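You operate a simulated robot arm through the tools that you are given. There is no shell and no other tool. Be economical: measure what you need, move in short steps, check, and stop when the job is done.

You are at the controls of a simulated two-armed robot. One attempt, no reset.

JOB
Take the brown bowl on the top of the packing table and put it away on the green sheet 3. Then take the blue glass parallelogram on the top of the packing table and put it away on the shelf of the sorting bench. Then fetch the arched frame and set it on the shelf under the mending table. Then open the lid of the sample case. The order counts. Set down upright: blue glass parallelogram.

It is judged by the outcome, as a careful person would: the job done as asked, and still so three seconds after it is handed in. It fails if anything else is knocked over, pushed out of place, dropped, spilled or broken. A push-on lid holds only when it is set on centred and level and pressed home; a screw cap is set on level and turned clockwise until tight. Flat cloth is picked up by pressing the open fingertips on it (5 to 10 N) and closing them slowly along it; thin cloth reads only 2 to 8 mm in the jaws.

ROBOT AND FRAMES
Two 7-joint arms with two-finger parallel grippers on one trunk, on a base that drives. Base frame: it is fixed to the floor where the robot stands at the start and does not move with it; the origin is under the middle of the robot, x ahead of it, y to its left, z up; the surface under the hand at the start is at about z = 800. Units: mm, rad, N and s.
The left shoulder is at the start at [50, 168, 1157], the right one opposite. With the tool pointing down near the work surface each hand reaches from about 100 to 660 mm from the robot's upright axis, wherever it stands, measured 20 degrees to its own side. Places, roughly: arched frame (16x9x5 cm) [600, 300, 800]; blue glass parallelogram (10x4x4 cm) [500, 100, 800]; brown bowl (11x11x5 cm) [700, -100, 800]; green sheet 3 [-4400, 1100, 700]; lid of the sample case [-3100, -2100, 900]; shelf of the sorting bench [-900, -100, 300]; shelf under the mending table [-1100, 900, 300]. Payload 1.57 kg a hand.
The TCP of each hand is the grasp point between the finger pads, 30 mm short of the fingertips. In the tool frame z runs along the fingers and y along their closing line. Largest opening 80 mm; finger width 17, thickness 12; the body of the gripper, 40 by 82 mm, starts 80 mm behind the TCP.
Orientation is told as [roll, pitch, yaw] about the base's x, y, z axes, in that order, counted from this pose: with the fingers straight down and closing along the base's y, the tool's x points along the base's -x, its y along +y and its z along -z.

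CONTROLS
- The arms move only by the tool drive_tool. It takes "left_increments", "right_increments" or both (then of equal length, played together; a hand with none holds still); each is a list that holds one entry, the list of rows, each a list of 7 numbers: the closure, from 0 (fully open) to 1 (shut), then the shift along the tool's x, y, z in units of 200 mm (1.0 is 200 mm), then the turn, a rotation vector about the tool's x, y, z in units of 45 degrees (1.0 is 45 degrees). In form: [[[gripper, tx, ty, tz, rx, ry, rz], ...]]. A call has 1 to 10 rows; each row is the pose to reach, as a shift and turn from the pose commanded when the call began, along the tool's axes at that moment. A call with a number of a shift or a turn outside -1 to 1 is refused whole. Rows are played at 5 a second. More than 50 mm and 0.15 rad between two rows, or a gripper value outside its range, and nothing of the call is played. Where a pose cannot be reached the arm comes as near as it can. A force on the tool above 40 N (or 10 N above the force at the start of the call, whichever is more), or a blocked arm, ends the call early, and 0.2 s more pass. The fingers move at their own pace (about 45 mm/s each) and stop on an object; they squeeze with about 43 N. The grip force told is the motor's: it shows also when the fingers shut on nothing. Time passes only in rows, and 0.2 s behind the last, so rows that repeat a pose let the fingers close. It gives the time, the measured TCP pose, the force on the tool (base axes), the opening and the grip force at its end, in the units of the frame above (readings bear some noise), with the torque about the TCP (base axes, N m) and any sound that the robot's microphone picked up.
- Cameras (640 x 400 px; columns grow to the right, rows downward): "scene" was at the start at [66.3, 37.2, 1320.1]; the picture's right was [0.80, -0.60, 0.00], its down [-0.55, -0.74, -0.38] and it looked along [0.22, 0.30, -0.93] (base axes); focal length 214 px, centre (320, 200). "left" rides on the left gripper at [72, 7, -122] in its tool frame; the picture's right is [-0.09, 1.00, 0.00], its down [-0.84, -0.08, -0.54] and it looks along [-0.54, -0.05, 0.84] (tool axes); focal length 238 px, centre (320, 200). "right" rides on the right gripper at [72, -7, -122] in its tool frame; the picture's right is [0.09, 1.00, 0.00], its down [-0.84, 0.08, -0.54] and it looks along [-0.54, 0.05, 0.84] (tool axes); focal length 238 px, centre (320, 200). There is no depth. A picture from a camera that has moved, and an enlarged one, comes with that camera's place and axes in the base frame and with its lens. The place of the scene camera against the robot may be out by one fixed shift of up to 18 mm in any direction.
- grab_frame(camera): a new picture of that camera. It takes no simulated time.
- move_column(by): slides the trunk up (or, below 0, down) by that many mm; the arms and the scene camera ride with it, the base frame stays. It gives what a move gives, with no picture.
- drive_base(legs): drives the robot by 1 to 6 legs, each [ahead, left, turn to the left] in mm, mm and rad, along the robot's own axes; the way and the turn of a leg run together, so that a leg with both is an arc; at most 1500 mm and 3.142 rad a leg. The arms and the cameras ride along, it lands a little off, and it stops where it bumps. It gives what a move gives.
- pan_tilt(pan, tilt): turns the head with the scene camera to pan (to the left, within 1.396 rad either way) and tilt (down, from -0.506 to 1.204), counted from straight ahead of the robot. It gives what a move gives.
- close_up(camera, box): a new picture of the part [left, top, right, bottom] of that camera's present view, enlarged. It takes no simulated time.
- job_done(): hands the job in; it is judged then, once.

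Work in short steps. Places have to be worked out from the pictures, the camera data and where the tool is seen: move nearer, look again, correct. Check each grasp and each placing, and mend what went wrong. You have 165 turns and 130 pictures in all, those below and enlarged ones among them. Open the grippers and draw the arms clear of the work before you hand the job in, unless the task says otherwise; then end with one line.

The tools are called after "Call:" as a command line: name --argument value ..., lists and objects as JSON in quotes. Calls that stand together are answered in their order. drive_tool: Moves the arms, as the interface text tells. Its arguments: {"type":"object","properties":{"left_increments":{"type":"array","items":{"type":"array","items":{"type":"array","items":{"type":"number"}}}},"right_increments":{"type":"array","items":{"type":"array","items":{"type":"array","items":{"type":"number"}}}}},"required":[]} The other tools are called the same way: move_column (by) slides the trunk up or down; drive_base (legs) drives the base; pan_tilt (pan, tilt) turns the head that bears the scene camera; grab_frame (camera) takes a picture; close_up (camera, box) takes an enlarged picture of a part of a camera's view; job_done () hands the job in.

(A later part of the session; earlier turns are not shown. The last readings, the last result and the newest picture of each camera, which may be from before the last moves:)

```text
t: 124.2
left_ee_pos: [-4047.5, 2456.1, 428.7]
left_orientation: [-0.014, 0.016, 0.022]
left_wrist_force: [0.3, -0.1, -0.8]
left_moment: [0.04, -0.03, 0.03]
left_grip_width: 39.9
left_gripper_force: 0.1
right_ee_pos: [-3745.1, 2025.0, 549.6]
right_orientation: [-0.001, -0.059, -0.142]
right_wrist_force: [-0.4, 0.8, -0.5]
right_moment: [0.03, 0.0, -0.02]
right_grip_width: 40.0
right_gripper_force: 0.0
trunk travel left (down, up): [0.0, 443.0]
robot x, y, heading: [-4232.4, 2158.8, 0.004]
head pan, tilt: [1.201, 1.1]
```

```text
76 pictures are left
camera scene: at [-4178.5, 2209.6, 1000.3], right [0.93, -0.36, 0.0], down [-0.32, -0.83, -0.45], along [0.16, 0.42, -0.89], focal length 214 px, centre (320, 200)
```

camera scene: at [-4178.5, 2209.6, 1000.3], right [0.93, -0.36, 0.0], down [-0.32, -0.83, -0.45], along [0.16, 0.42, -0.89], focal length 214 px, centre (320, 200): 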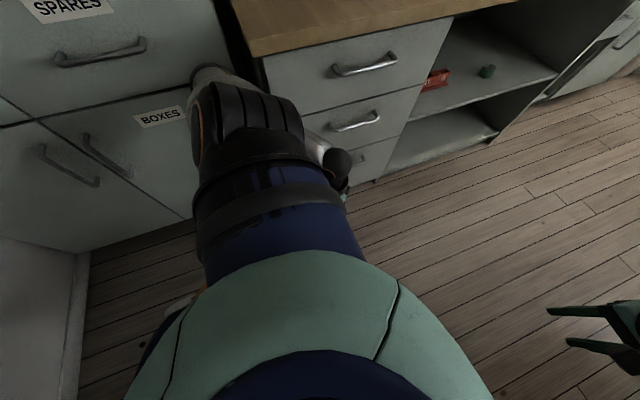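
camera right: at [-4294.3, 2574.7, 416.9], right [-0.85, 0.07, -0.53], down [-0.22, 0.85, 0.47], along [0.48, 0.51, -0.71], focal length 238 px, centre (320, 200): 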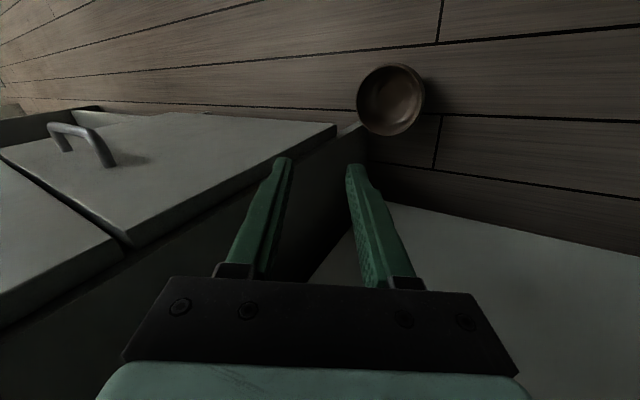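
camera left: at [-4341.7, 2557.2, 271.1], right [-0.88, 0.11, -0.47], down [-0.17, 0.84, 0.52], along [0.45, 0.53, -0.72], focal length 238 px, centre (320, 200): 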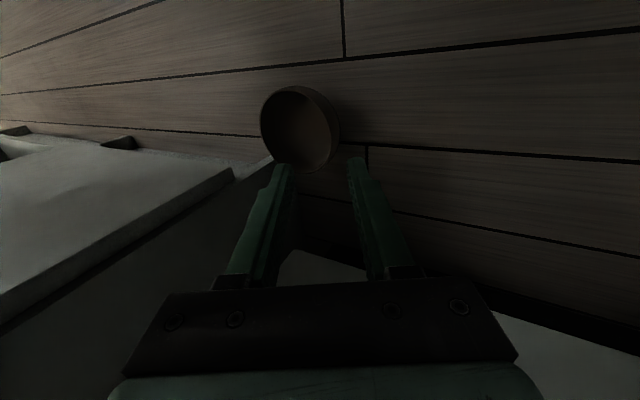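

Next, bring the hand back beside the shoulder, lower it, and tilt so that its top leans to the robot.

Call:
drive_tool --left_increments '[[[0.5, 0.05, 0, 0.2, 0, 0, 0], [0.5, 0.15, 0.03, 0.4, -0.1, 0, 0], [0.5, 0.28, 0.06, 0.6, -0.2, 0, 0], [0.5, 0.42, 0.1, 0.8, -0.3, 0, 0], [0.5, 0.55, 0.15, 0.95, -0.42, 0, 0], [0.5, 0.55, 0.15, 0.95, -0.42, 0, 0]]]'

Call:
grab_frame --camera "left"

Call:
grab_frame --camera "scene"

```text
t: 125.1
left_ee_pos: [-4097.9, 2472.0, 309.0]
left_orientation: [0.162, -0.008, 0.024]
left_wrist_force: [2.1, 2.1, -0.1]
left_moment: [-0.19, 0.24, 0.12]
left_grip_width: 40.1
left_gripper_force: 0.0
right_ee_pos: [-3744.8, 2024.5, 548.5]
right_orientation: [0.001, -0.059, -0.142]
right_wrist_force: [-0.1, 0.5, -0.3]
right_moment: [0.0, 0.02, -0.01]
right_grip_width: 40.0
right_gripper_force: 0.0
trunk travel left (down, up): [0.0, 443.0]
robot x, y, heading: [-4232.1, 2158.7, 0.004]
head pan, tilt: [1.201, 1.1]
stopped in row 4 (left hand): the force on the tool passed its limit at 67 N (the readings are from after the stop); the commanded pose is now the measured one
```

```text
75 pictures are left
camera left: at [-4170.1, 2456.8, 429.4], right [0.07, 0.98, 0.16], down [0.84, -0.14, 0.53], along [0.54, 0.1, -0.83], focal length 238 px, centre (320, 200)
```

left: 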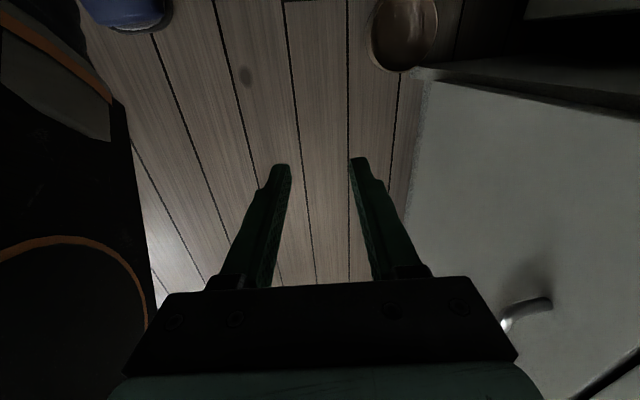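

```text
74 pictures are left
camera scene: at [-4178.5, 2209.6, 1000.2], right [0.93, -0.36, 0.0], down [-0.32, -0.83, -0.45], along [0.16, 0.42, -0.89], focal length 214 px, centre (320, 200)
```

scene: 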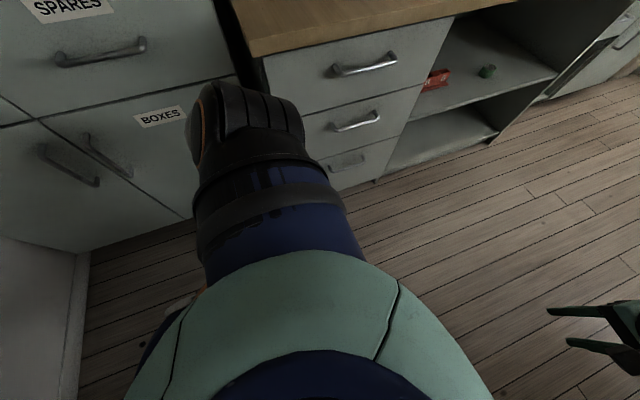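

The wrist hit the robot's own body when folded so close. A diagonal placement gives more room: I move the hand forward, straighten it, then drive so the bowl is ahead-left.

Call:
drive_tool --left_increments '[[[0.5, -0.1, 0.05, 0, 0, 0, 0], [0.5, -0.25, 0.05, 0, 0.1, 0, 0], [0.5, -0.4, 0.05, 0, 0.207, 0, 0], [0.5, -0.5, 0.05, 0, 0.207, 0, 0]]]'

Call:
drive_tool --left_increments '[[[0.5, 0, 0, 0, 0, 0, 0.17], [0.5, 0, 0, 0, 0, 0, 0.34], [0.5, 0, 0, 0, 0, 0, 0.51], [0.5, 0, 0, 0, 0, 0, 0.68], [0.5, 0, 0, 0, 0, 0, 0.85], [0.5, 0, 0, 0, 0, 0, 1.0]]]'

Call:
drive_base --legs '[[-198, 0, 0], [0, 100, 0]]'

Call:
grab_frame --camera "left"

```text
t: 126.1
left_ee_pos: [-3999.6, 2483.1, 310.5]
left_orientation: [-0.003, -0.008, 0.024]
left_wrist_force: [0.2, -1.1, -0.3]
left_moment: [-0.02, 0.0, 0.02]
left_grip_width: 39.9
left_gripper_force: 0.1
right_ee_pos: [-3745.5, 2025.1, 548.8]
right_orientation: [0.0, -0.059, -0.141]
right_wrist_force: [-0.7, -0.4, 0.1]
right_moment: [0.03, -0.01, -0.04]
right_grip_width: 40.0
right_gripper_force: 0.2
trunk travel left (down, up): [0.0, 443.0]
robot x, y, heading: [-4233.0, 2159.9, 0.01]
head pan, tilt: [1.201, 1.1]
```

```text
t: 127.5
left_ee_pos: [-3999.0, 2483.3, 310.4]
left_orientation: [0.004, -0.006, -0.763]
left_wrist_force: [0.6, -0.7, -0.4]
left_moment: [-0.03, 0.02, -0.04]
left_grip_width: 39.9
left_gripper_force: 0.0
right_ee_pos: [-3746.2, 2025.5, 548.9]
right_orientation: [0.0, -0.059, -0.141]
right_wrist_force: [-0.4, 0.1, -0.2]
right_moment: [0.0, 0.02, -0.02]
right_grip_width: 40.2
right_gripper_force: 0.1
trunk travel left (down, up): [0.0, 443.0]
robot x, y, heading: [-4233.8, 2158.7, 0.01]
head pan, tilt: [1.201, 1.1]
```

```text
t: 130.2
left_ee_pos: [-4195.4, 2567.4, 311.2]
left_orientation: [-0.002, -0.012, -0.76]
left_wrist_force: [-0.5, -0.2, 0.7]
left_moment: [0.02, -0.02, 0.02]
left_grip_width: 40.1
left_gripper_force: 0.0
right_ee_pos: [-3941.4, 2115.0, 548.4]
right_orientation: [0.005, -0.06, -0.141]
right_wrist_force: [0.2, 0.2, 0.7]
right_moment: [-0.02, 0.02, 0.01]
right_grip_width: 40.0
right_gripper_force: 0.2
trunk travel left (down, up): [0.0, 443.0]
robot x, y, heading: [-4429.9, 2250.3, 0.004]
head pan, tilt: [1.201, 1.1]
stopped in leg 2: the robot was blocked; the commanded pose is now the measured one
```

```text
73 pictures are left
camera left: at [-4243.1, 2623.2, 431.7], right [0.75, 0.66, 0.0], down [0.55, -0.63, 0.55], along [0.36, -0.42, -0.83], focal length 238 px, centre (320, 200)
```

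left: 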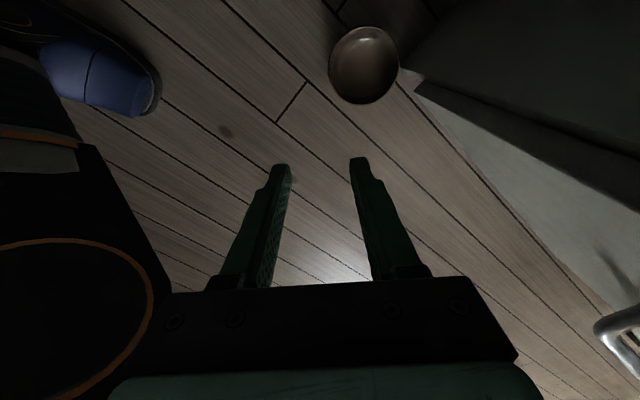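

The left elbow grazes the cabinet, so I slide 20 mm right, then lower and tilt the hand in the diagonal plane (which also draws the elbow in).

Call:
drive_base --legs '[[0, -20, 0]]'

Call:
drive_tool --left_increments '[[[0.5, 0.05, 0, 0.13, 0, 0, 0], [0.5, 0.1, -0.03, 0.26, -0.13, 0, 0], [0.5, 0.15, -0.06, 0.39, -0.26, 0, 0], [0.5, 0.2, -0.08, 0.52, -0.39, 0, 0], [0.5, 0.27, -0.09, 0.65, -0.5, 0, 0], [0.5, 0.27, -0.09, 0.77, -0.5, 0, 0], [0.5, 0.27, -0.09, 0.77, -0.5, 0, 0]]]'

Call:
grab_frame --camera "left"

```text
t: 131.1
left_ee_pos: [-4196.1, 2547.8, 309.6]
left_orientation: [-0.008, -0.017, -0.76]
left_wrist_force: [0.2, 0.0, -0.6]
left_moment: [-0.02, 0.0, 0.01]
left_grip_width: 40.2
left_gripper_force: 0.1
right_ee_pos: [-3942.3, 2097.7, 549.2]
right_orientation: [0.0, -0.059, -0.141]
right_wrist_force: [-0.5, 0.9, 0.2]
right_moment: [0.01, -0.02, -0.01]
right_grip_width: 39.7
right_gripper_force: 0.1
trunk travel left (down, up): [0.0, 443.0]
robot x, y, heading: [-4427.9, 2234.9, 0.008]
head pan, tilt: [1.201, 1.1]
```

```text
t: 132.7
left_ee_pos: [-4244.5, 2571.5, 155.0]
left_orientation: [0.39, -0.016, -0.758]
left_wrist_force: [-0.4, 0.5, 0.5]
left_moment: [0.0, -0.03, -0.01]
left_grip_width: 40.1
left_gripper_force: 0.1
right_ee_pos: [-3940.8, 2097.7, 549.3]
right_orientation: [0.0, -0.059, -0.142]
right_wrist_force: [-0.8, -0.7, -0.6]
right_moment: [0.04, 0.0, 0.0]
right_grip_width: 40.1
right_gripper_force: 0.0
trunk travel left (down, up): [0.0, 443.0]
robot x, y, heading: [-4423.6, 2231.6, 0.004]
head pan, tilt: [1.201, 1.1]
```

```text
72 pictures are left
camera left: at [-4325.0, 2593.9, 268.8], right [0.7, 0.61, 0.38], down [0.41, -0.77, 0.49], along [0.59, -0.18, -0.79], focal length 238 px, centre (320, 200)
```

left: 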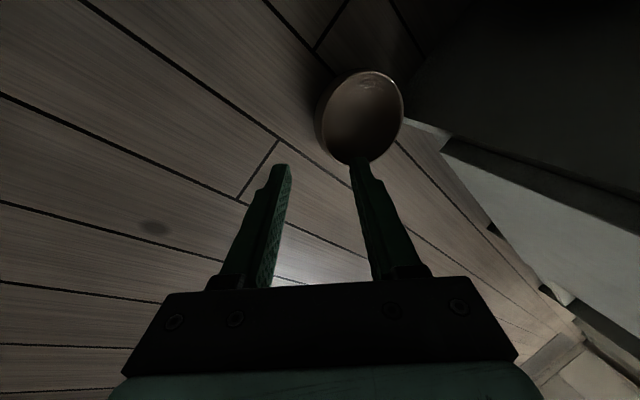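

Well lined up: the rim is straight along the tool axis, about 110 mm ahead. I advance in small rows, watching reach and force.

Call:
drive_tool --left_increments '[[[0.5, 0.005, 0.005, 0.15, 0, 0, 0], [0.5, 0.005, 0.005, 0.3, 0, 0, 0], [0.5, 0.005, 0.005, 0.42, 0, 0, 0], [0.5, 0.005, 0.005, 0.54, 0, 0, 0], [0.5, 0.005, 0.005, 0.54, 0, 0, 0]]]'

Call:
grab_frame --camera "left"

```text
t: 133.9
left_ee_pos: [-4222.4, 2591.2, 77.1]
left_orientation: [0.383, -0.018, -0.76]
left_wrist_force: [0.4, 0.3, -0.3]
left_moment: [0.0, -0.01, -0.01]
left_grip_width: 39.9
left_gripper_force: 0.1
left hand out of reach, approached as far as the arm can: row 4, 5
right_ee_pos: [-3941.0, 2097.7, 549.0]
right_orientation: [0.001, -0.059, -0.141]
right_wrist_force: [-0.3, 0.9, 0.9]
right_moment: [-0.04, -0.01, 0.01]
right_grip_width: 40.0
right_gripper_force: 0.1
trunk travel left (down, up): [0.0, 443.0]
robot x, y, heading: [-4430.0, 2235.1, 0.011]
head pan, tilt: [1.201, 1.1]
```

```text
71 pictures are left
camera left: at [-4302.4, 2614.6, 191.1], right [0.7, 0.61, 0.37], down [0.41, -0.77, 0.49], along [0.59, -0.19, -0.79], focal length 238 px, centre (320, 200)
```

left: 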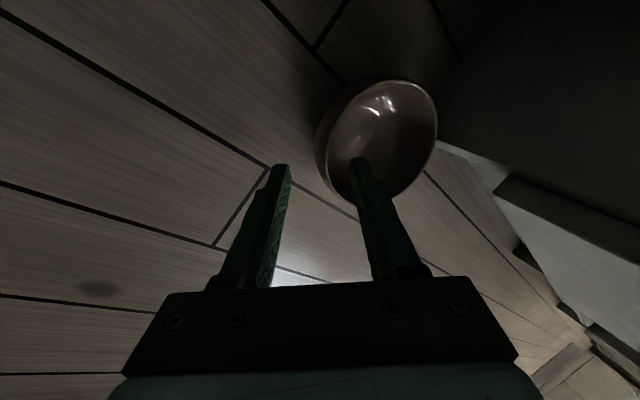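

The reach ends 20 mm too high. I back off 40 mm, move the base 50 mm diagonally closer, and re-aim.

Call:
drive_tool --left_increments '[[[0.5, 0, 0, -0.1, 0, 0, 0], [0.5, 0, -0.1, -0.25, 0, 0, 0], [0.5, 0, -0.3, -0.25, 0, 0, 0]]]'

Call:
drive_base --legs '[[50, 50, 0]]'

Call:
grab_frame --camera "left"

```text
t: 134.9
left_ee_pos: [-4247.1, 2602.8, 113.9]
left_orientation: [0.473, 0.019, -0.761]
left_wrist_force: [0.6, 0.9, -0.4]
left_moment: [0.01, -0.02, 0.0]
left_grip_width: 39.9
left_gripper_force: 0.1
right_ee_pos: [-3942.0, 2098.7, 547.8]
right_orientation: [0.0, -0.061, -0.141]
right_wrist_force: [-0.9, -0.7, 0.7]
right_moment: [-0.01, 0.02, -0.01]
right_grip_width: 40.0
right_gripper_force: 0.0
trunk travel left (down, up): [0.0, 443.0]
robot x, y, heading: [-4429.9, 2234.7, 0.007]
head pan, tilt: [1.201, 1.1]
stopped in row 3 (left hand): the arm was blocked; the commanded pose is now the measured one
```

```text
t: 136.0
left_ee_pos: [-4198.4, 2651.8, 114.2]
left_orientation: [0.471, 0.018, -0.762]
left_wrist_force: [-0.1, -0.1, 0.8]
left_moment: [0.01, -0.03, -0.03]
left_grip_width: 39.9
left_gripper_force: 0.0
right_ee_pos: [-3893.2, 2149.3, 548.9]
right_orientation: [0.001, -0.06, -0.141]
right_wrist_force: [0.1, 0.7, -0.3]
right_moment: [-0.01, -0.02, -0.01]
right_grip_width: 40.1
right_gripper_force: 0.0
trunk travel left (down, up): [0.0, 443.0]
robot x, y, heading: [-4380.4, 2279.3, 0.006]
head pan, tilt: [1.201, 1.1]
```

```text
70 pictures are left
camera left: at [-4282.7, 2665.1, 226.4], right [0.68, 0.57, 0.45], down [0.39, -0.81, 0.43], along [0.61, -0.12, -0.78], focal length 238 px, centre (320, 200)
```

left: 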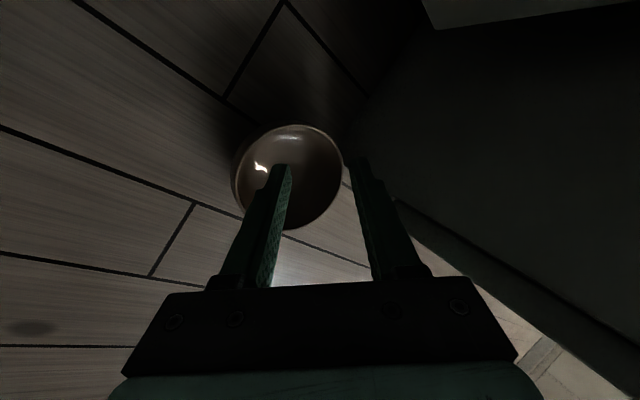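

The base is closer now. The hand hovers over the bowl with tips above the rim; I shift back toward the near rim, keeping the arm nearly straight, and watch.

Call:
drive_tool --left_increments '[[[0.5, -0.035, -0.1, -0.02, 0.03, 0, 0], [0.5, -0.07, -0.2, -0.035, 0.07, 0, 0], [0.5, -0.105, -0.325, -0.053, 0.11, 0, 0], [0.5, -0.105, -0.325, -0.053, 0.11, 0, 0]]]'

Call:
grab_frame --camera "left"

```text
t: 137.2
left_ee_pos: [-4213.5, 2667.1, 104.2]
left_orientation: [0.474, 0.081, -0.77]
left_wrist_force: [-0.9, -0.6, 0.2]
left_moment: [0.01, 0.0, 0.03]
left_grip_width: 39.5
left_gripper_force: 0.1
right_ee_pos: [-3892.9, 2147.3, 547.2]
right_orientation: [-0.001, -0.06, -0.141]
right_wrist_force: [0.3, 0.9, -0.3]
right_moment: [0.02, 0.01, 0.0]
right_grip_width: 40.0
right_gripper_force: 0.0
trunk travel left (down, up): [0.0, 443.0]
robot x, y, heading: [-4381.8, 2279.4, 0.008]
head pan, tilt: [1.201, 1.1]
stopped in row 4 (left hand): the arm was blocked; the commanded pose is now the measured one
```

```text
69 pictures are left
camera left: at [-4293.1, 2676.0, 220.9], right [0.71, 0.55, 0.44], down [0.4, -0.83, 0.38], along [0.58, -0.09, -0.81], focal length 238 px, centre (320, 200)
```

left: 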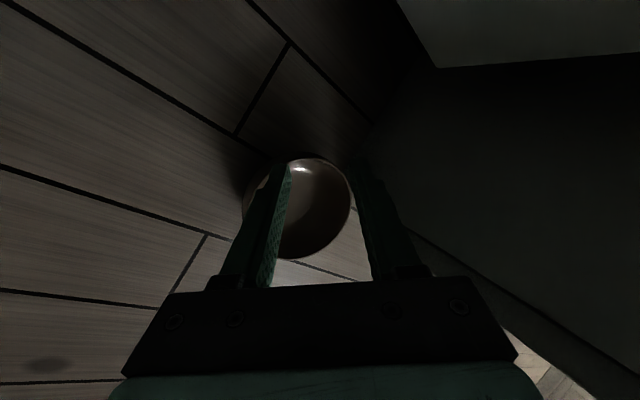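

The hand is deflected the wrong way; something blocks the arm. I check with the scene camera.

Call:
pan_tilt --pan 1.0 --tilt 1.0

Call:
grab_frame --camera "scene"

```text
t: 137.9
left_ee_pos: [-4215.1, 2668.2, 105.6]
left_orientation: [0.472, 0.078, -0.77]
left_wrist_force: [-0.4, -1.1, -0.6]
left_moment: [0.01, -0.03, 0.03]
left_grip_width: 40.0
left_gripper_force: 0.1
right_ee_pos: [-3892.1, 2148.0, 550.2]
right_orientation: [0.0, -0.058, -0.143]
right_wrist_force: [-1.3, 0.6, -0.1]
right_moment: [-0.04, 0.04, -0.02]
right_grip_width: 39.9
right_gripper_force: 0.1
trunk travel left (down, up): [0.0, 443.0]
robot x, y, heading: [-4380.6, 2282.7, 0.005]
head pan, tilt: [1.0, 1.0]
```

```text
68 pictures are left
camera scene: at [-4311.0, 2332.8, 1006.7], right [0.85, -0.53, 0.0], down [-0.45, -0.71, -0.54], along [0.29, 0.46, -0.84], focal length 214 px, centre (320, 200)
```

scene: 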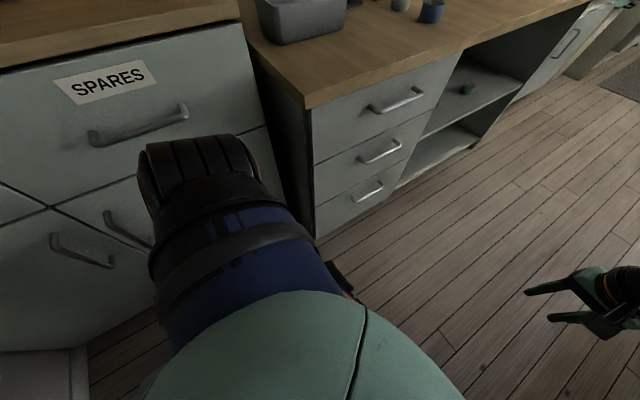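

The elbow flares against the cabinet. New plan: clear out, and use the right arm from the front (which reached low easily) to drag the bowl into the open, then grasp there. First I back away and tuck the left arm forward.

Call:
drive_base --legs '[[0, -80, 0]]'

Call:
drive_tool --left_increments '[[[0.5, 0, 0, -0.2, 0, 0, 0], [0.5, 0, 0, -0.4, 0.15, 0, 0], [0.5, -0.1, 0, -0.6, 0.3, 0, 0], [0.5, -0.2, 0, -0.8, 0.45, 0, 0], [0.5, -0.3, 0, -1.0, 0.6, 0, 0]]]'

Call:
drive_tool --left_increments '[[[0.5, -0.1, 0, -0.2, 0, 0, -0.16], [0.5, -0.2, 0, -0.4, 0, 0, -0.32], [0.5, -0.3, 0, -0.5, 0, 0, -0.48], [0.5, -0.4, 0, -0.6, 0, 0, -0.64], [0.5, -0.5, 0, -0.7, 0, 0, -0.8], [0.5, -0.6, 0, -0.7, 0, 0, -0.95]]]'

```text
t: 139.3
left_ee_pos: [-4214.0, 2586.6, 105.4]
left_orientation: [0.471, 0.08, -0.772]
left_wrist_force: [-0.6, -0.1, 0.3]
left_moment: [0.04, -0.01, -0.01]
left_grip_width: 40.0
left_gripper_force: 0.1
right_ee_pos: [-3892.0, 2067.7, 548.8]
right_orientation: [0.001, -0.06, -0.141]
right_wrist_force: [0.0, -0.9, 0.8]
right_moment: [0.0, 0.0, 0.01]
right_grip_width: 40.0
right_gripper_force: 0.0
trunk travel left (down, up): [0.0, 443.0]
robot x, y, heading: [-4382.2, 2198.2, 0.005]
head pan, tilt: [1.0, 1.0]
```

```text
t: 140.4
left_ee_pos: [-4227.7, 2505.5, 248.0]
left_orientation: [0.124, 0.095, -0.771]
left_wrist_force: [1.6, 2.1, 1.1]
left_moment: [-0.25, 0.11, -0.03]
left_grip_width: 40.3
left_gripper_force: 0.1
right_ee_pos: [-3892.7, 2067.5, 549.1]
right_orientation: [-0.001, -0.06, -0.141]
right_wrist_force: [-0.4, 0.8, 0.1]
right_moment: [0.0, -0.03, 0.0]
right_grip_width: 40.2
right_gripper_force: 0.0
trunk travel left (down, up): [0.0, 443.0]
robot x, y, heading: [-4377.4, 2201.5, 0.005]
head pan, tilt: [1.0, 1.0]
stopped in row 5 (left hand): the force on the tool passed its limit at 50 N (the readings are from after the stop); the commanded pose is now the measured one
```

```text
t: 140.8
left_ee_pos: [-4211.0, 2496.3, 282.6]
left_orientation: [0.156, 0.096, -0.645]
left_wrist_force: [1.5, 1.7, -0.7]
left_moment: [-0.13, 0.13, 0.03]
left_grip_width: 40.1
left_gripper_force: 0.0
right_ee_pos: [-3892.8, 2067.6, 550.5]
right_orientation: [0.001, -0.06, -0.141]
right_wrist_force: [-0.1, 0.1, 0.3]
right_moment: [0.02, -0.01, 0.01]
right_grip_width: 39.9
right_gripper_force: 0.0
trunk travel left (down, up): [0.0, 443.0]
robot x, y, heading: [-4381.2, 2202.7, 0.01]
head pan, tilt: [1.0, 1.0]
stopped in row 2 (left hand): the force on the tool passed its limit at 60 N (the readings are from after the stop); the commanded pose is now the measured one
```

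The wrist rubs on the robot's own side; I move it straight ahead first, then up.

Call:
drive_tool --left_increments '[[[0.5, -0.12, 0.12, 0, 0, 0, 0], [0.5, -0.28, 0.26, 0, 0, 0, 0], [0.5, -0.44, 0.36, 0, 0, 0, 0], [0.5, -0.6, 0.45, -0.1, 0, 0, 0], [0.5, -0.7, 0.5, -0.3, 0, 0, 0], [0.5, -0.7, 0.5, -0.5, 0, 0, 0], [0.5, -0.7, 0.5, -0.7, 0, 0, 0]]]'

Call:
drive_tool --left_increments '[[[0.5, -0.05, -0.1, 0, 0, 0, -0.16], [0.5, -0.1, -0.2, 0, 0, 0, -0.32], [0.5, -0.2, -0.3, 0, 0, 0, -0.48], [0.5, -0.3, -0.4, 0, 0, 0, -0.64], [0.5, -0.3, -0.4, 0, 0, 0, -0.82]]]'

```text
t: 142.4
left_ee_pos: [-4042.5, 2467.2, 422.4]
left_orientation: [0.152, 0.098, -0.645]
left_wrist_force: [-0.7, 0.6, 0.2]
left_moment: [0.0, 0.0, 0.01]
left_grip_width: 40.1
left_gripper_force: 0.0
right_ee_pos: [-3892.0, 2067.5, 549.4]
right_orientation: [0.001, -0.06, -0.14]
right_wrist_force: [0.3, 0.1, 1.5]
right_moment: [0.01, 0.0, -0.02]
right_grip_width: 40.2
right_gripper_force: 0.1
trunk travel left (down, up): [0.0, 443.0]
robot x, y, heading: [-4377.7, 2201.1, 0.004]
head pan, tilt: [1.0, 1.0]
```

```text
t: 143.8
left_ee_pos: [-4033.9, 2405.6, 414.0]
left_orientation: [0.24, -0.059, 0.019]
left_wrist_force: [-0.5, -0.2, -0.6]
left_moment: [0.02, -0.02, 0.01]
left_grip_width: 40.0
left_gripper_force: 0.0
right_ee_pos: [-3893.4, 2067.0, 551.1]
right_orientation: [0.004, -0.064, -0.14]
right_wrist_force: [-0.4, -0.2, 0.4]
right_moment: [0.0, -0.01, 0.02]
right_grip_width: 40.1
right_gripper_force: 0.1
trunk travel left (down, up): [0.0, 443.0]
robot x, y, heading: [-4382.1, 2203.0, 0.006]
head pan, tilt: [1.0, 1.0]
stopped in row 5 (left hand): the arm was blocked; the commanded pose is now the measured one
```

Now retract the right hand a bit, turn left to face the cabinets again, and look with the right camera.

Call:
drive_tool --right_increments '[[[0.7, 0.2, 0, 0, 0, 0, 0], [1, 0.4, 0, 0, 0, 0, 0], [1, 0.6, 0, 0, 0, 0, 0.1], [1, 0.7, 0, 0, 0, 0, -0.1], [1, 0.7, 0, 0, 0, 0, -0.18]]]'

Call:
drive_base --legs '[[0, 0, 1.56]]'

Call:
grab_frame --camera "right"

```text
refused: row 4 steps farther than a row can; nothing moved
```

```text
t: 147.1
left_ee_pos: [-4473.2, 2596.1, 411.2]
left_orientation: [0.251, -0.055, 1.285]
left_wrist_force: [1.1, 0.4, 0.1]
left_moment: [0.01, 0.0, -0.04]
left_grip_width: 39.9
left_gripper_force: 0.1
right_ee_pos: [-4100.3, 2619.2, 547.8]
right_orientation: [-0.018, -0.042, 1.112]
right_wrist_force: [-0.8, -8.7, 3.6]
right_moment: [0.79, -0.02, 0.01]
right_grip_width: 39.9
right_gripper_force: 0.0
trunk travel left (down, up): [0.0, 443.0]
robot x, y, heading: [-4379.5, 2203.6, 1.269]
head pan, tilt: [1.0, 1.0]
stopped in leg 1: the force on the tool passed its limit at 98 N (the readings are from after the stop); the commanded pose is now the measured one
```

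```text
67 pictures are left
camera right: at [-4129.5, 2548.9, 666.8], right [-0.93, 0.36, -0.02], down [0.28, 0.77, 0.58], along [0.23, 0.53, -0.82], focal length 238 px, centre (320, 200)
```

right: 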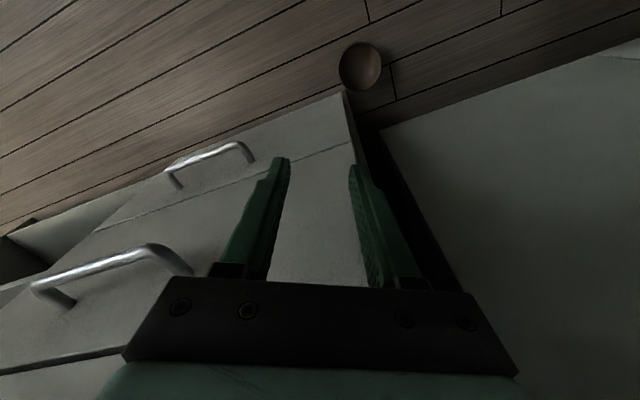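

The refused retraction let the right hand touch the drawer front. I retract it now, then finish the turn.

Call:
drive_tool --right_increments '[[[0.7, 0.2, 0, 0, 0, 0, 0], [1, 0.4, 0, 0, 0, 0, 0], [1, 0.6, 0, 0, 0, 0, 0], [1, 0.8, 0, 0, 0, 0, 0]]]'

Call:
drive_base --legs '[[-60, 0, 0], [0, 0, 0.3]]'

Call:
drive_tool --right_increments '[[[1, 0, 0, 0.2, 0, 0, -0.15], [1, 0, 0, 0.4, 0, 0, -0.2], [1, 0, 0, 0.6, 0, 0, -0.2], [1, 0, 0, 0.8, 0, 0, -0.2], [1, 0, 0, 1.0, 0, 0, -0.2]]]'

Call:
grab_frame --camera "right"

```text
t: 148.1
left_ee_pos: [-4471.8, 2595.8, 411.0]
left_orientation: [0.251, -0.053, 1.286]
left_wrist_force: [-0.1, 0.6, 0.5]
left_moment: [-0.01, -0.01, 0.0]
left_grip_width: 39.9
left_gripper_force: 0.1
right_ee_pos: [-4170.9, 2476.9, 541.3]
right_orientation: [-0.021, -0.044, 1.109]
right_wrist_force: [-0.8, 0.6, -1.3]
right_moment: [0.0, 0.01, -0.01]
right_grip_width: 0.2
right_gripper_force: 21.2
trunk travel left (down, up): [0.0, 443.0]
robot x, y, heading: [-4380.7, 2200.0, 1.271]
head pan, tilt: [1.0, 1.0]
```

```text
t: 150.1
left_ee_pos: [-4602.0, 2494.7, 411.6]
left_orientation: [0.251, -0.053, 1.583]
left_wrist_force: [-0.3, 0.4, 0.1]
left_moment: [0.01, 0.0, 0.01]
left_grip_width: 40.0
left_gripper_force: 0.0
right_ee_pos: [-4279.2, 2468.9, 542.5]
right_orientation: [-0.019, -0.045, 1.409]
right_wrist_force: [0.4, -0.2, 0.6]
right_moment: [-0.03, -0.04, -0.03]
right_grip_width: 0.0
right_gripper_force: 21.0
trunk travel left (down, up): [0.0, 443.0]
robot x, y, heading: [-4396.7, 2144.9, 1.566]
head pan, tilt: [1.0, 1.0]
```

```text
t: 151.3
left_ee_pos: [-4602.6, 2493.6, 411.6]
left_orientation: [0.252, -0.054, 1.585]
left_wrist_force: [0.2, 0.6, 0.4]
left_moment: [0.0, 0.01, -0.01]
left_grip_width: 39.9
left_gripper_force: 0.0
right_ee_pos: [-4275.5, 2475.3, 344.1]
right_orientation: [-0.028, -0.041, 1.566]
right_wrist_force: [-0.4, -0.1, 0.0]
right_moment: [0.0, 0.02, -0.01]
right_grip_width: 0.0
right_gripper_force: 21.3
trunk travel left (down, up): [0.0, 443.0]
robot x, y, heading: [-4399.1, 2146.1, 1.566]
head pan, tilt: [1.0, 1.0]
```

```text
66 pictures are left
camera right: at [-4271.6, 2399.4, 462.9], right [-1.0, -0.09, -0.03], down [-0.09, 0.81, 0.57], along [-0.03, 0.57, -0.82], focal length 238 px, centre (320, 200)
```

right: 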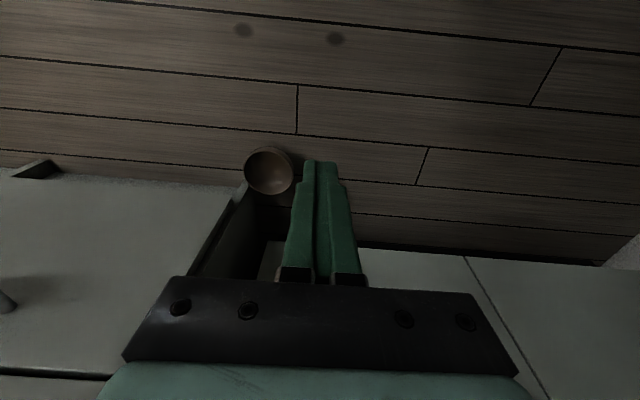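

I drive 140 ahead and 60 right so the closed right fingers come over the bowl, then lower them into it to drag it out.

Call:
drive_base --legs '[[135, -60, 0]]'

Call:
drive_tool --right_increments '[[[1, -0.03, -0.06, 0.2, 0, 0, 0], [1, -0.06, -0.12, 0.4, 0, 0, 0], [1, -0.08, -0.18, 0.6, 0, 0, 0], [1, -0.08, -0.18, 0.8, 0, 0, 0], [1, -0.08, -0.18, 0.95, 0, 0, 0], [1, -0.08, -0.18, 0.95, 0, 0, 0]]]'

Call:
grab_frame --camera "right"

```text
t: 152.6
left_ee_pos: [-4542.1, 2630.1, 411.7]
left_orientation: [0.251, -0.052, 1.586]
left_wrist_force: [0.4, -1.0, 0.5]
left_moment: [0.02, 0.01, -0.01]
left_grip_width: 39.9
left_gripper_force: 0.2
right_ee_pos: [-4214.0, 2611.9, 344.4]
right_orientation: [-0.024, -0.04, 1.566]
right_wrist_force: [-0.7, 0.2, 0.2]
right_moment: [0.0, 0.0, 0.02]
right_grip_width: 0.2
right_gripper_force: 22.0
trunk travel left (down, up): [0.0, 443.0]
robot x, y, heading: [-4336.2, 2280.5, 1.568]
head pan, tilt: [1.0, 1.0]
```

```text
t: 154.0
left_ee_pos: [-4542.0, 2630.3, 410.9]
left_orientation: [0.252, -0.052, 1.584]
left_wrist_force: [0.0, 0.4, 1.0]
left_moment: [-0.01, 0.02, 0.01]
left_grip_width: 39.9
left_gripper_force: 0.0
right_ee_pos: [-4175.0, 2636.9, 157.7]
right_orientation: [-0.026, -0.04, 1.566]
right_wrist_force: [-0.6, -0.2, -0.2]
right_moment: [0.0, 0.0, 0.01]
right_grip_width: 0.0
right_gripper_force: 21.3
trunk travel left (down, up): [0.0, 443.0]
robot x, y, heading: [-4340.8, 2280.8, 1.562]
head pan, tilt: [1.0, 1.0]
```

```text
65 pictures are left
camera right: at [-4171.1, 2560.4, 275.2], right [-1.0, -0.09, -0.03], down [-0.09, 0.81, 0.57], along [-0.03, 0.57, -0.82], focal length 238 px, centre (320, 200)
```

right: 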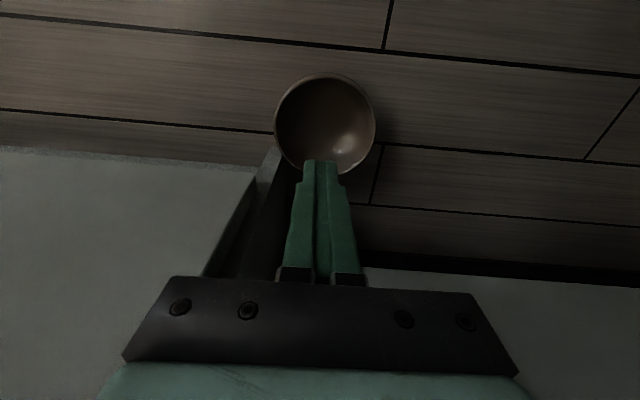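

Centred over the bowl. Lower the closed tips into it.

Call:
drive_tool --right_increments '[[[1, 0.02, 0, 0.2, 0, 0, 0], [1, 0.03, 0, 0.35, 0, 0, 0], [1, 0.03, 0, 0.45, 0, 0, 0], [1, 0.03, 0, 0.53, 0, 0, 0], [1, 0.03, 0, 0.53, 0, 0, 0]]]'

Call:
grab_frame --camera "right"

```text
t: 154.6
left_ee_pos: [-4543.2, 2628.4, 418.1]
left_orientation: [0.245, -0.058, 1.583]
left_wrist_force: [0.1, -0.4, -0.5]
left_moment: [0.01, -0.03, 0.0]
left_grip_width: 40.0
left_gripper_force: 0.1
right_ee_pos: [-4134.3, 2641.6, 137.7]
right_orientation: [-0.068, -0.056, 1.545]
right_wrist_force: [-23.9, -31.7, -21.3]
right_moment: [2.55, -2.48, 0.35]
right_grip_width: 0.1
right_gripper_force: 21.5
right hand out of reach, approached as far as the arm can: row 1, 2
trunk travel left (down, up): [0.0, 443.0]
robot x, y, heading: [-4334.1, 2282.5, 1.567]
head pan, tilt: [1.0, 1.0]
stopped in row 2 (right hand): the force on the tool passed its limit at 53 N (the readings are from after the stop); the commanded pose is now the measured one
```

```text
64 pictures are left
camera right: at [-4136.2, 2564.3, 255.3], right [-1.0, -0.06, -0.07], down [-0.09, 0.81, 0.58], along [0.02, 0.58, -0.81], focal length 238 px, centre (320, 200)
```

right: 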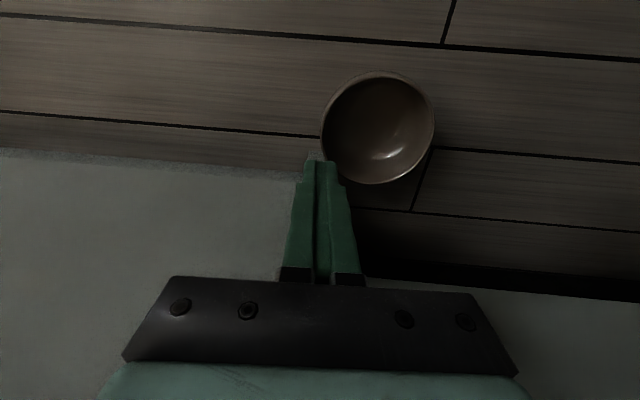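

The front reach also bottoms out near z 150. I free the right hand (left/back/up) and raise it well clear.

Call:
drive_tool --right_increments '[[[1, 0.05, 0.1, -0.05, 0, 0, 0], [1, 0.1, 0.2, -0.2, 0, 0, 0], [1, 0.2, 0.2, -0.4, 0, 0, 0], [1, 0.3, 0.2, -0.6, 0, 0, 0], [1, 0.3, 0.2, -0.8, 0, 0, 0], [1, 0.3, 0.2, -1.0, 0, 0, 0]]]'

Call:
drive_base --legs '[[-130, 0, 0]]'

Call:
drive_tool --right_increments '[[[0.5, 0, 0, -0.2, 0, 0, 0], [0.5, 0, 0, -0.4, 0, 0, 0], [0.5, 0, 0, -0.6, 0, 0, 0], [0.5, 0, 0, -0.8, 0, 0, 0], [0.5, 0, 0, -1.0, 0, 0, 0]]]'

```text
t: 155.4
left_ee_pos: [-4544.3, 2631.2, 411.8]
left_orientation: [0.255, -0.055, 1.586]
left_wrist_force: [-0.6, 0.2, -0.1]
left_moment: [0.01, 0.03, 0.0]
left_grip_width: 40.2
left_gripper_force: 0.1
right_ee_pos: [-4163.4, 2621.0, 212.5]
right_orientation: [-0.099, -0.098, 1.541]
right_wrist_force: [0.6, 1.7, -1.9]
right_moment: [-0.09, 0.05, 0.03]
right_grip_width: 0.0
right_gripper_force: 21.3
trunk travel left (down, up): [0.0, 443.0]
robot x, y, heading: [-4340.1, 2278.8, 1.565]
head pan, tilt: [1.0, 1.0]
stopped in row 4 (right hand): the force on the tool passed its limit at 102 N (the readings are from after the stop); the commanded pose is now the measured one
```

```text
t: 156.7
left_ee_pos: [-4545.6, 2502.8, 412.4]
left_orientation: [0.254, -0.055, 1.589]
left_wrist_force: [0.7, 0.2, 0.1]
left_moment: [-0.01, -0.02, -0.01]
left_grip_width: 40.2
left_gripper_force: 0.1
right_ee_pos: [-4164.1, 2494.1, 212.2]
right_orientation: [-0.1, -0.1, 1.543]
right_wrist_force: [0.0, 1.9, -0.3]
right_moment: [-0.2, 0.04, 0.08]
right_grip_width: 0.0
right_gripper_force: 21.5
trunk travel left (down, up): [0.0, 443.0]
robot x, y, heading: [-4339.8, 2152.4, 1.567]
head pan, tilt: [1.0, 1.0]
```

```text
t: 157.2
left_ee_pos: [-4545.5, 2503.5, 412.6]
left_orientation: [0.254, -0.053, 1.588]
left_wrist_force: [0.5, 0.4, -1.0]
left_moment: [-0.01, 0.02, -0.01]
left_grip_width: 40.0
left_gripper_force: 0.0
right_ee_pos: [-4164.2, 2498.4, 268.6]
right_orientation: [-0.115, -0.116, 1.538]
right_wrist_force: [0.4, 1.4, 0.4]
right_moment: [-0.23, 0.08, -0.01]
right_grip_width: 40.1
right_gripper_force: 0.3
trunk travel left (down, up): [0.0, 443.0]
robot x, y, heading: [-4339.6, 2156.1, 1.568]
head pan, tilt: [1.0, 1.0]
stopped in row 2 (right hand): the force on the tool passed its limit at 46 N (the readings are from after the stop); the commanded pose is now the measured one
```

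Again the wrist rubs the robot's own front; I move the right hand 60 mm ahead, then up.

Call:
drive_tool --right_increments '[[[0.5, -0.15, 0, 0, 0, 0, 0], [0.5, -0.35, 0, -0.05, 0, 0, 0], [0.5, -0.45, 0, -0.25, 0, 0, 0], [0.5, -0.45, 0, -0.45, 0, 0, 0], [0.5, -0.45, 0, -0.65, 0, 0, 0], [0.5, -0.45, 0, -0.85, 0, 0, 0], [0.5, -0.45, 0, -1.0, 0, 0, 0]]]'

Call:
grab_frame --camera "right"

```text
t: 158.8
left_ee_pos: [-4545.2, 2502.6, 412.5]
left_orientation: [0.255, -0.054, 1.587]
left_wrist_force: [-0.3, 0.3, 1.0]
left_moment: [-0.03, 0.0, -0.01]
left_grip_width: 39.7
left_gripper_force: 0.1
right_ee_pos: [-4185.3, 2562.3, 475.0]
right_orientation: [-0.115, -0.116, 1.541]
right_wrist_force: [1.5, 1.0, -0.7]
right_moment: [-0.02, -0.01, -0.02]
right_grip_width: 40.0
right_gripper_force: 0.1
trunk travel left (down, up): [0.0, 443.0]
robot x, y, heading: [-4336.3, 2153.2, 1.567]
head pan, tilt: [1.0, 1.0]
```

```text
63 pictures are left
camera right: at [-4194.9, 2476.5, 587.5], right [-0.99, -0.05, -0.12], down [-0.12, 0.77, 0.62], along [0.07, 0.63, -0.77], focal length 238 px, centre (320, 200)
```

right: 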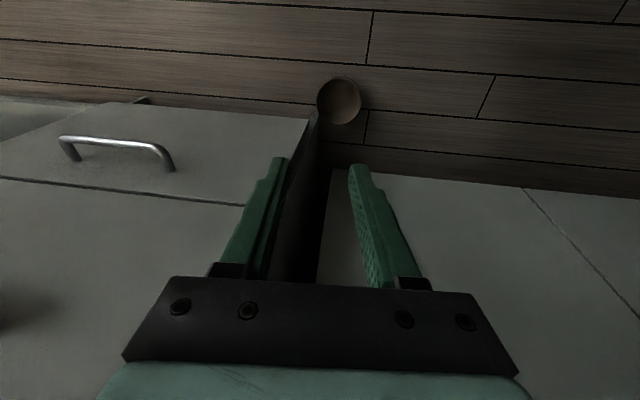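

The bowl is still in place at (−4173, 2635). One more approach: face +x again beside the cabinet, left hand diagonal but with the tool vertical, which lowers the reach. I shift left, turn, and preset the left hand.

Call:
drive_base --legs '[[0, 100, 0], [0, 0, -1.56]]'

Call:
drive_tool --left_increments '[[[0.5, 0, 0.1, 0, 0.1, 0, 0], [0.5, 0.1, 0.2, 0, 0.2, 0, 0], [0.5, 0.2, 0.3, 0, 0.32, 0, 0], [0.5, 0.3, 0.4, 0.1, 0.32, 0, 0], [0.5, 0.4, 0.5, 0.2, 0.32, 0, 0]]]'

Call:
drive_tool --left_increments '[[[0.5, 0, 0, 0.1, 0, 0, 0.17], [0.5, 0, 0, 0.2, 0, 0, 0.34], [0.5, 0, 0, 0.3, 0, 0, 0.51], [0.5, 0, 0, 0.4, 0, 0, 0.68], [0.5, 0, 0, 0.5, 0, 0, 0.85], [0.5, 0, 0, 0.6, 0, 0, 1.0]]]'

```text
t: 164.2
left_ee_pos: [-4095.5, 2371.0, 411.9]
left_orientation: [0.255, -0.054, 0.048]
left_wrist_force: [-0.1, 0.1, 0.4]
left_moment: [-0.01, -0.01, -0.03]
left_grip_width: 40.0
left_gripper_force: 0.1
right_ee_pos: [-4026.7, 2014.5, 475.1]
right_orientation: [-0.115, -0.118, 0.0]
right_wrist_force: [-0.2, 0.2, -0.3]
right_moment: [-0.02, 0.03, 0.02]
right_grip_width: 40.1
right_gripper_force: 0.1
trunk travel left (down, up): [0.0, 443.0]
robot x, y, heading: [-4437.1, 2152.4, 0.031]
head pan, tilt: [1.0, 1.0]
```

```text
t: 165.4
left_ee_pos: [-4180.8, 2472.7, 396.8]
left_orientation: [0.002, -0.053, 0.048]
left_wrist_force: [0.3, 0.6, 1.2]
left_moment: [0.01, 0.01, 0.0]
left_grip_width: 39.8
left_gripper_force: 0.1
right_ee_pos: [-4026.7, 2013.5, 475.4]
right_orientation: [-0.116, -0.118, -0.002]
right_wrist_force: [-0.9, 0.1, -0.4]
right_moment: [0.02, 0.01, -0.03]
right_grip_width: 39.9
right_gripper_force: 0.0
trunk travel left (down, up): [0.0, 443.0]
robot x, y, heading: [-4438.9, 2153.5, 0.029]
head pan, tilt: [1.0, 1.0]
```

```text
t: 166.8
left_ee_pos: [-4173.2, 2474.3, 273.3]
left_orientation: [0.04, -0.038, -0.741]
left_wrist_force: [0.2, -0.5, 0.1]
left_moment: [0.05, 0.0, 0.0]
left_grip_width: 39.9
left_gripper_force: 0.1
right_ee_pos: [-4027.0, 2014.1, 474.5]
right_orientation: [-0.114, -0.117, 0.0]
right_wrist_force: [-0.8, -0.5, 0.1]
right_moment: [0.0, 0.02, -0.02]
right_grip_width: 40.1
right_gripper_force: 0.0
trunk travel left (down, up): [0.0, 443.0]
robot x, y, heading: [-4438.8, 2154.6, 0.03]
head pan, tilt: [1.0, 1.0]
```

In the open, I test the lowest reach with the tool vertical: move in and down.

Call:
drive_tool --left_increments '[[[0.5, 0.05, -0.04, 0.2, 0, 0, 0], [0.5, 0.1, -0.08, 0.4, 0, 0, 0], [0.5, 0.16, -0.12, 0.6, 0, 0, 0], [0.5, 0.22, -0.17, 0.8, 0, 0, 0], [0.5, 0.275, -0.22, 0.9, 0, 0, 0], [0.5, 0.275, -0.22, 1.0, 0, 0, 0]]]'

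```text
t: 168.2
left_ee_pos: [-4232.0, 2479.2, 70.2]
left_orientation: [0.042, -0.038, -0.738]
left_wrist_force: [-0.7, 0.0, -0.5]
left_moment: [-0.02, -0.03, -0.03]
left_grip_width: 40.1
left_gripper_force: 0.2
right_ee_pos: [-4026.6, 2014.0, 475.1]
right_orientation: [-0.114, -0.116, 0.0]
right_wrist_force: [1.0, 0.3, 0.6]
right_moment: [-0.01, 0.0, -0.02]
right_grip_width: 40.0
right_gripper_force: 0.1
trunk travel left (down, up): [0.0, 443.0]
robot x, y, heading: [-4439.8, 2154.1, 0.028]
head pan, tilt: [1.0, 1.0]
```

The hand reaches z 70 freely here. I raise it 45 mm and slide the base so the hand comes over the bowl's near rim.

Call:
drive_tool --left_increments '[[[0.5, 0, 0, -0.12, 0, 0, 0], [0.5, 0, 0, -0.22, 0, 0, 0]]]'

Call:
drive_base --legs '[[22, 118, -0.03]]'

Call:
grab_frame --camera "left"

```text
t: 168.8
left_ee_pos: [-4233.9, 2480.3, 114.9]
left_orientation: [0.04, -0.037, -0.737]
left_wrist_force: [-0.5, -0.5, -0.1]
left_moment: [0.04, 0.03, 0.01]
left_grip_width: 40.0
left_gripper_force: 0.1
right_ee_pos: [-4026.2, 2014.0, 475.1]
right_orientation: [-0.115, -0.117, -0.001]
right_wrist_force: [-0.4, 0.1, -0.5]
right_moment: [0.01, -0.01, -0.04]
right_grip_width: 40.0
right_gripper_force: 0.1
trunk travel left (down, up): [0.0, 443.0]
robot x, y, heading: [-4440.1, 2153.5, 0.029]
head pan, tilt: [1.0, 1.0]
```

```text
t: 170.4
left_ee_pos: [-4203.4, 2592.6, 115.1]
left_orientation: [0.039, -0.037, -0.766]
left_wrist_force: [0.5, 0.6, 0.2]
left_moment: [0.01, 0.01, 0.02]
left_grip_width: 40.0
left_gripper_force: 0.1
right_ee_pos: [-4010.5, 2119.0, 474.9]
right_orientation: [-0.113, -0.117, -0.028]
right_wrist_force: [-0.2, -0.2, 0.2]
right_moment: [0.01, 0.0, 0.0]
right_grip_width: 40.0
right_gripper_force: 0.0
trunk travel left (down, up): [0.0, 443.0]
robot x, y, heading: [-4419.5, 2272.3, 0.0]
head pan, tilt: [1.0, 1.0]
```

```text
62 pictures are left
camera left: at [-4256.6, 2647.5, 234.7], right [0.76, 0.65, 0.04], down [0.52, -0.64, 0.57], along [0.4, -0.41, -0.82], focal length 238 px, centre (320, 200)
```

left: 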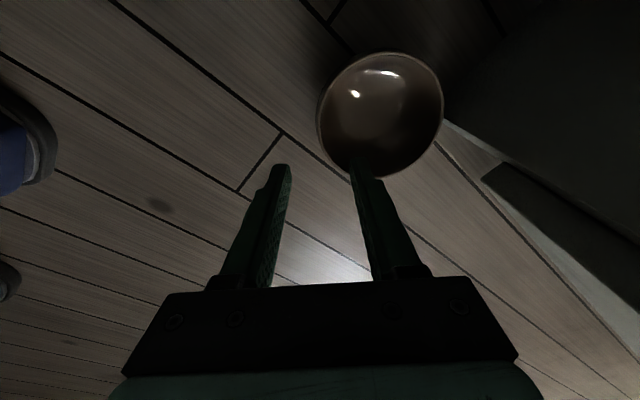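

The near rim is just under the jaws. I tilt 0.21 rad toward the wall angle, align (18 mm sideways) and descend to z≈56.

Call:
drive_tool --left_increments '[[[0.5, 0.05, 0, 0, -0.13, 0, 0], [0.5, 0.092, 0, 0.05, -0.27, 0, 0], [0.5, 0.092, 0, 0.15, -0.27, 0, 0], [0.5, 0.092, 0, 0.23, -0.27, 0, 0], [0.5, 0.092, 0, 0.295, -0.27, 0, 0], [0.5, 0.092, 0, 0.295, -0.27, 0, 0]]]'

Call:
grab_frame --camera "left"

```text
t: 171.8
left_ee_pos: [-4214.1, 2604.2, 63.0]
left_orientation: [0.251, -0.04, -0.766]
left_wrist_force: [0.4, 0.0, -1.1]
left_moment: [0.0, -0.03, -0.05]
left_grip_width: 40.2
left_gripper_force: 0.1
left hand out of reach, approached as far as the arm can: row 5, 6
right_ee_pos: [-4010.5, 2119.4, 475.2]
right_orientation: [-0.115, -0.116, -0.028]
right_wrist_force: [-0.3, -0.4, -0.5]
right_moment: [0.02, -0.02, 0.03]
right_grip_width: 40.2
right_gripper_force: 0.1
trunk travel left (down, up): [0.0, 443.0]
robot x, y, heading: [-4417.9, 2272.6, -0.002]
head pan, tilt: [1.0, 1.0]
```

```text
61 pictures are left
camera left: at [-4284.0, 2641.3, 179.6], right [0.73, 0.64, 0.25], down [0.44, -0.72, 0.54], along [0.52, -0.28, -0.8], focal length 238 px, centre (320, 200)
```

left: 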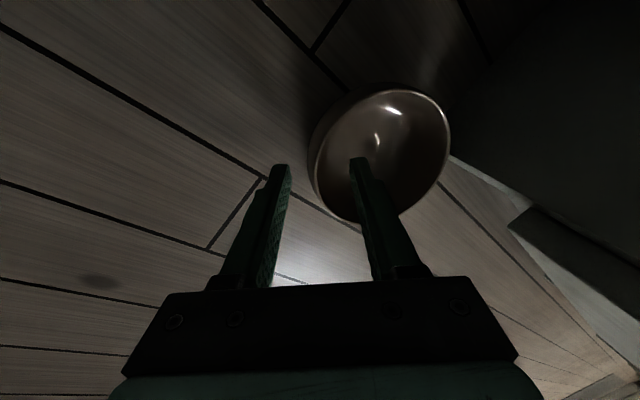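

Tips are only about 9 mm below the rim at the reach limit. I raise, move the base 22 mm closer diagonally, and come down again for a deeper grip.

Call:
drive_tool --left_increments '[[[0.5, 0, 0, -0.1, 0, 0, 0], [0.5, 0, 0, -0.2, 0, 0, 0]]]'

Call:
drive_base --legs '[[22, 22, 0]]'

Call:
drive_tool --left_increments '[[[0.5, 0, -0.08, 0, 0, 0, 0], [0.5, 0, -0.15, 0.05, 0, 0, 0], [0.5, 0, -0.145, 0.15, 0, 0, 0], [0.5, 0, -0.14, 0.24, 0, 0, 0], [0.5, 0, -0.14, 0.24, 0, 0, 0]]]'

Call:
grab_frame --camera "left"

```text
t: 172.4
left_ee_pos: [-4222.8, 2600.2, 100.6]
left_orientation: [0.252, -0.034, -0.765]
left_wrist_force: [-1.0, -0.2, -0.3]
left_moment: [0.04, 0.0, 0.0]
left_grip_width: 39.7
left_gripper_force: 0.1
right_ee_pos: [-4010.7, 2120.0, 473.0]
right_orientation: [-0.115, -0.116, -0.028]
right_wrist_force: [-0.3, 0.3, -0.6]
right_moment: [0.02, -0.02, -0.01]
right_grip_width: 40.0
right_gripper_force: 0.0
trunk travel left (down, up): [0.0, 443.0]
robot x, y, heading: [-4419.0, 2270.7, -0.0]
head pan, tilt: [1.0, 1.0]
```

```text
t: 173.3
left_ee_pos: [-4199.3, 2622.8, 100.9]
left_orientation: [0.253, -0.035, -0.767]
left_wrist_force: [0.1, 0.9, -0.5]
left_moment: [-0.02, 0.02, 0.0]
left_grip_width: 40.0
left_gripper_force: 0.1
right_ee_pos: [-3987.7, 2141.7, 475.7]
right_orientation: [-0.117, -0.117, -0.026]
right_wrist_force: [-0.2, 0.2, -0.1]
right_moment: [-0.03, 0.0, -0.04]
right_grip_width: 40.2
right_gripper_force: 0.1
trunk travel left (down, up): [0.0, 443.0]
robot x, y, heading: [-4398.5, 2295.9, -0.002]
head pan, tilt: [1.0, 1.0]
```

```text
t: 174.7
left_ee_pos: [-4219.3, 2647.8, 66.3]
left_orientation: [0.284, 0.008, -0.77]
left_wrist_force: [-0.5, -1.8, 3.0]
left_moment: [-0.12, 0.11, 0.0]
left_grip_width: 40.6
left_gripper_force: 0.4
left hand out of reach, approached as far as the arm can: row 4, 5
right_ee_pos: [-3987.8, 2142.8, 473.6]
right_orientation: [-0.115, -0.115, -0.028]
right_wrist_force: [0.3, 0.5, -0.2]
right_moment: [0.02, 0.01, -0.01]
right_grip_width: 40.0
right_gripper_force: 0.1
trunk travel left (down, up): [0.0, 443.0]
robot x, y, heading: [-4394.7, 2291.9, -0.0]
head pan, tilt: [1.0, 1.0]
stopped in row 5 (left hand): the arm was blocked; the commanded pose is now the measured one
```

```text
60 pictures are left
camera left: at [-4287.8, 2676.8, 185.9], right [0.73, 0.62, 0.28], down [0.45, -0.75, 0.49], along [0.51, -0.24, -0.82], focal length 238 px, centre (320, 200)
```

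left: 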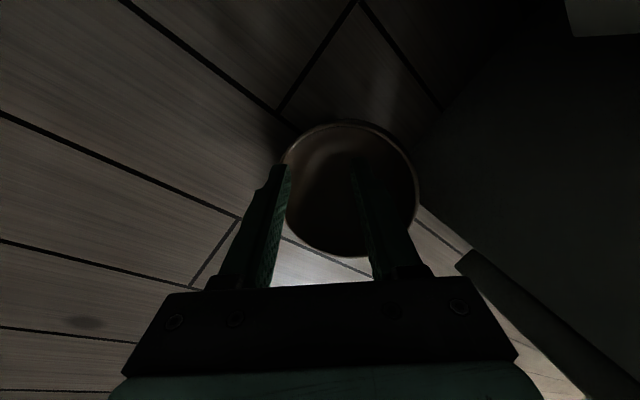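

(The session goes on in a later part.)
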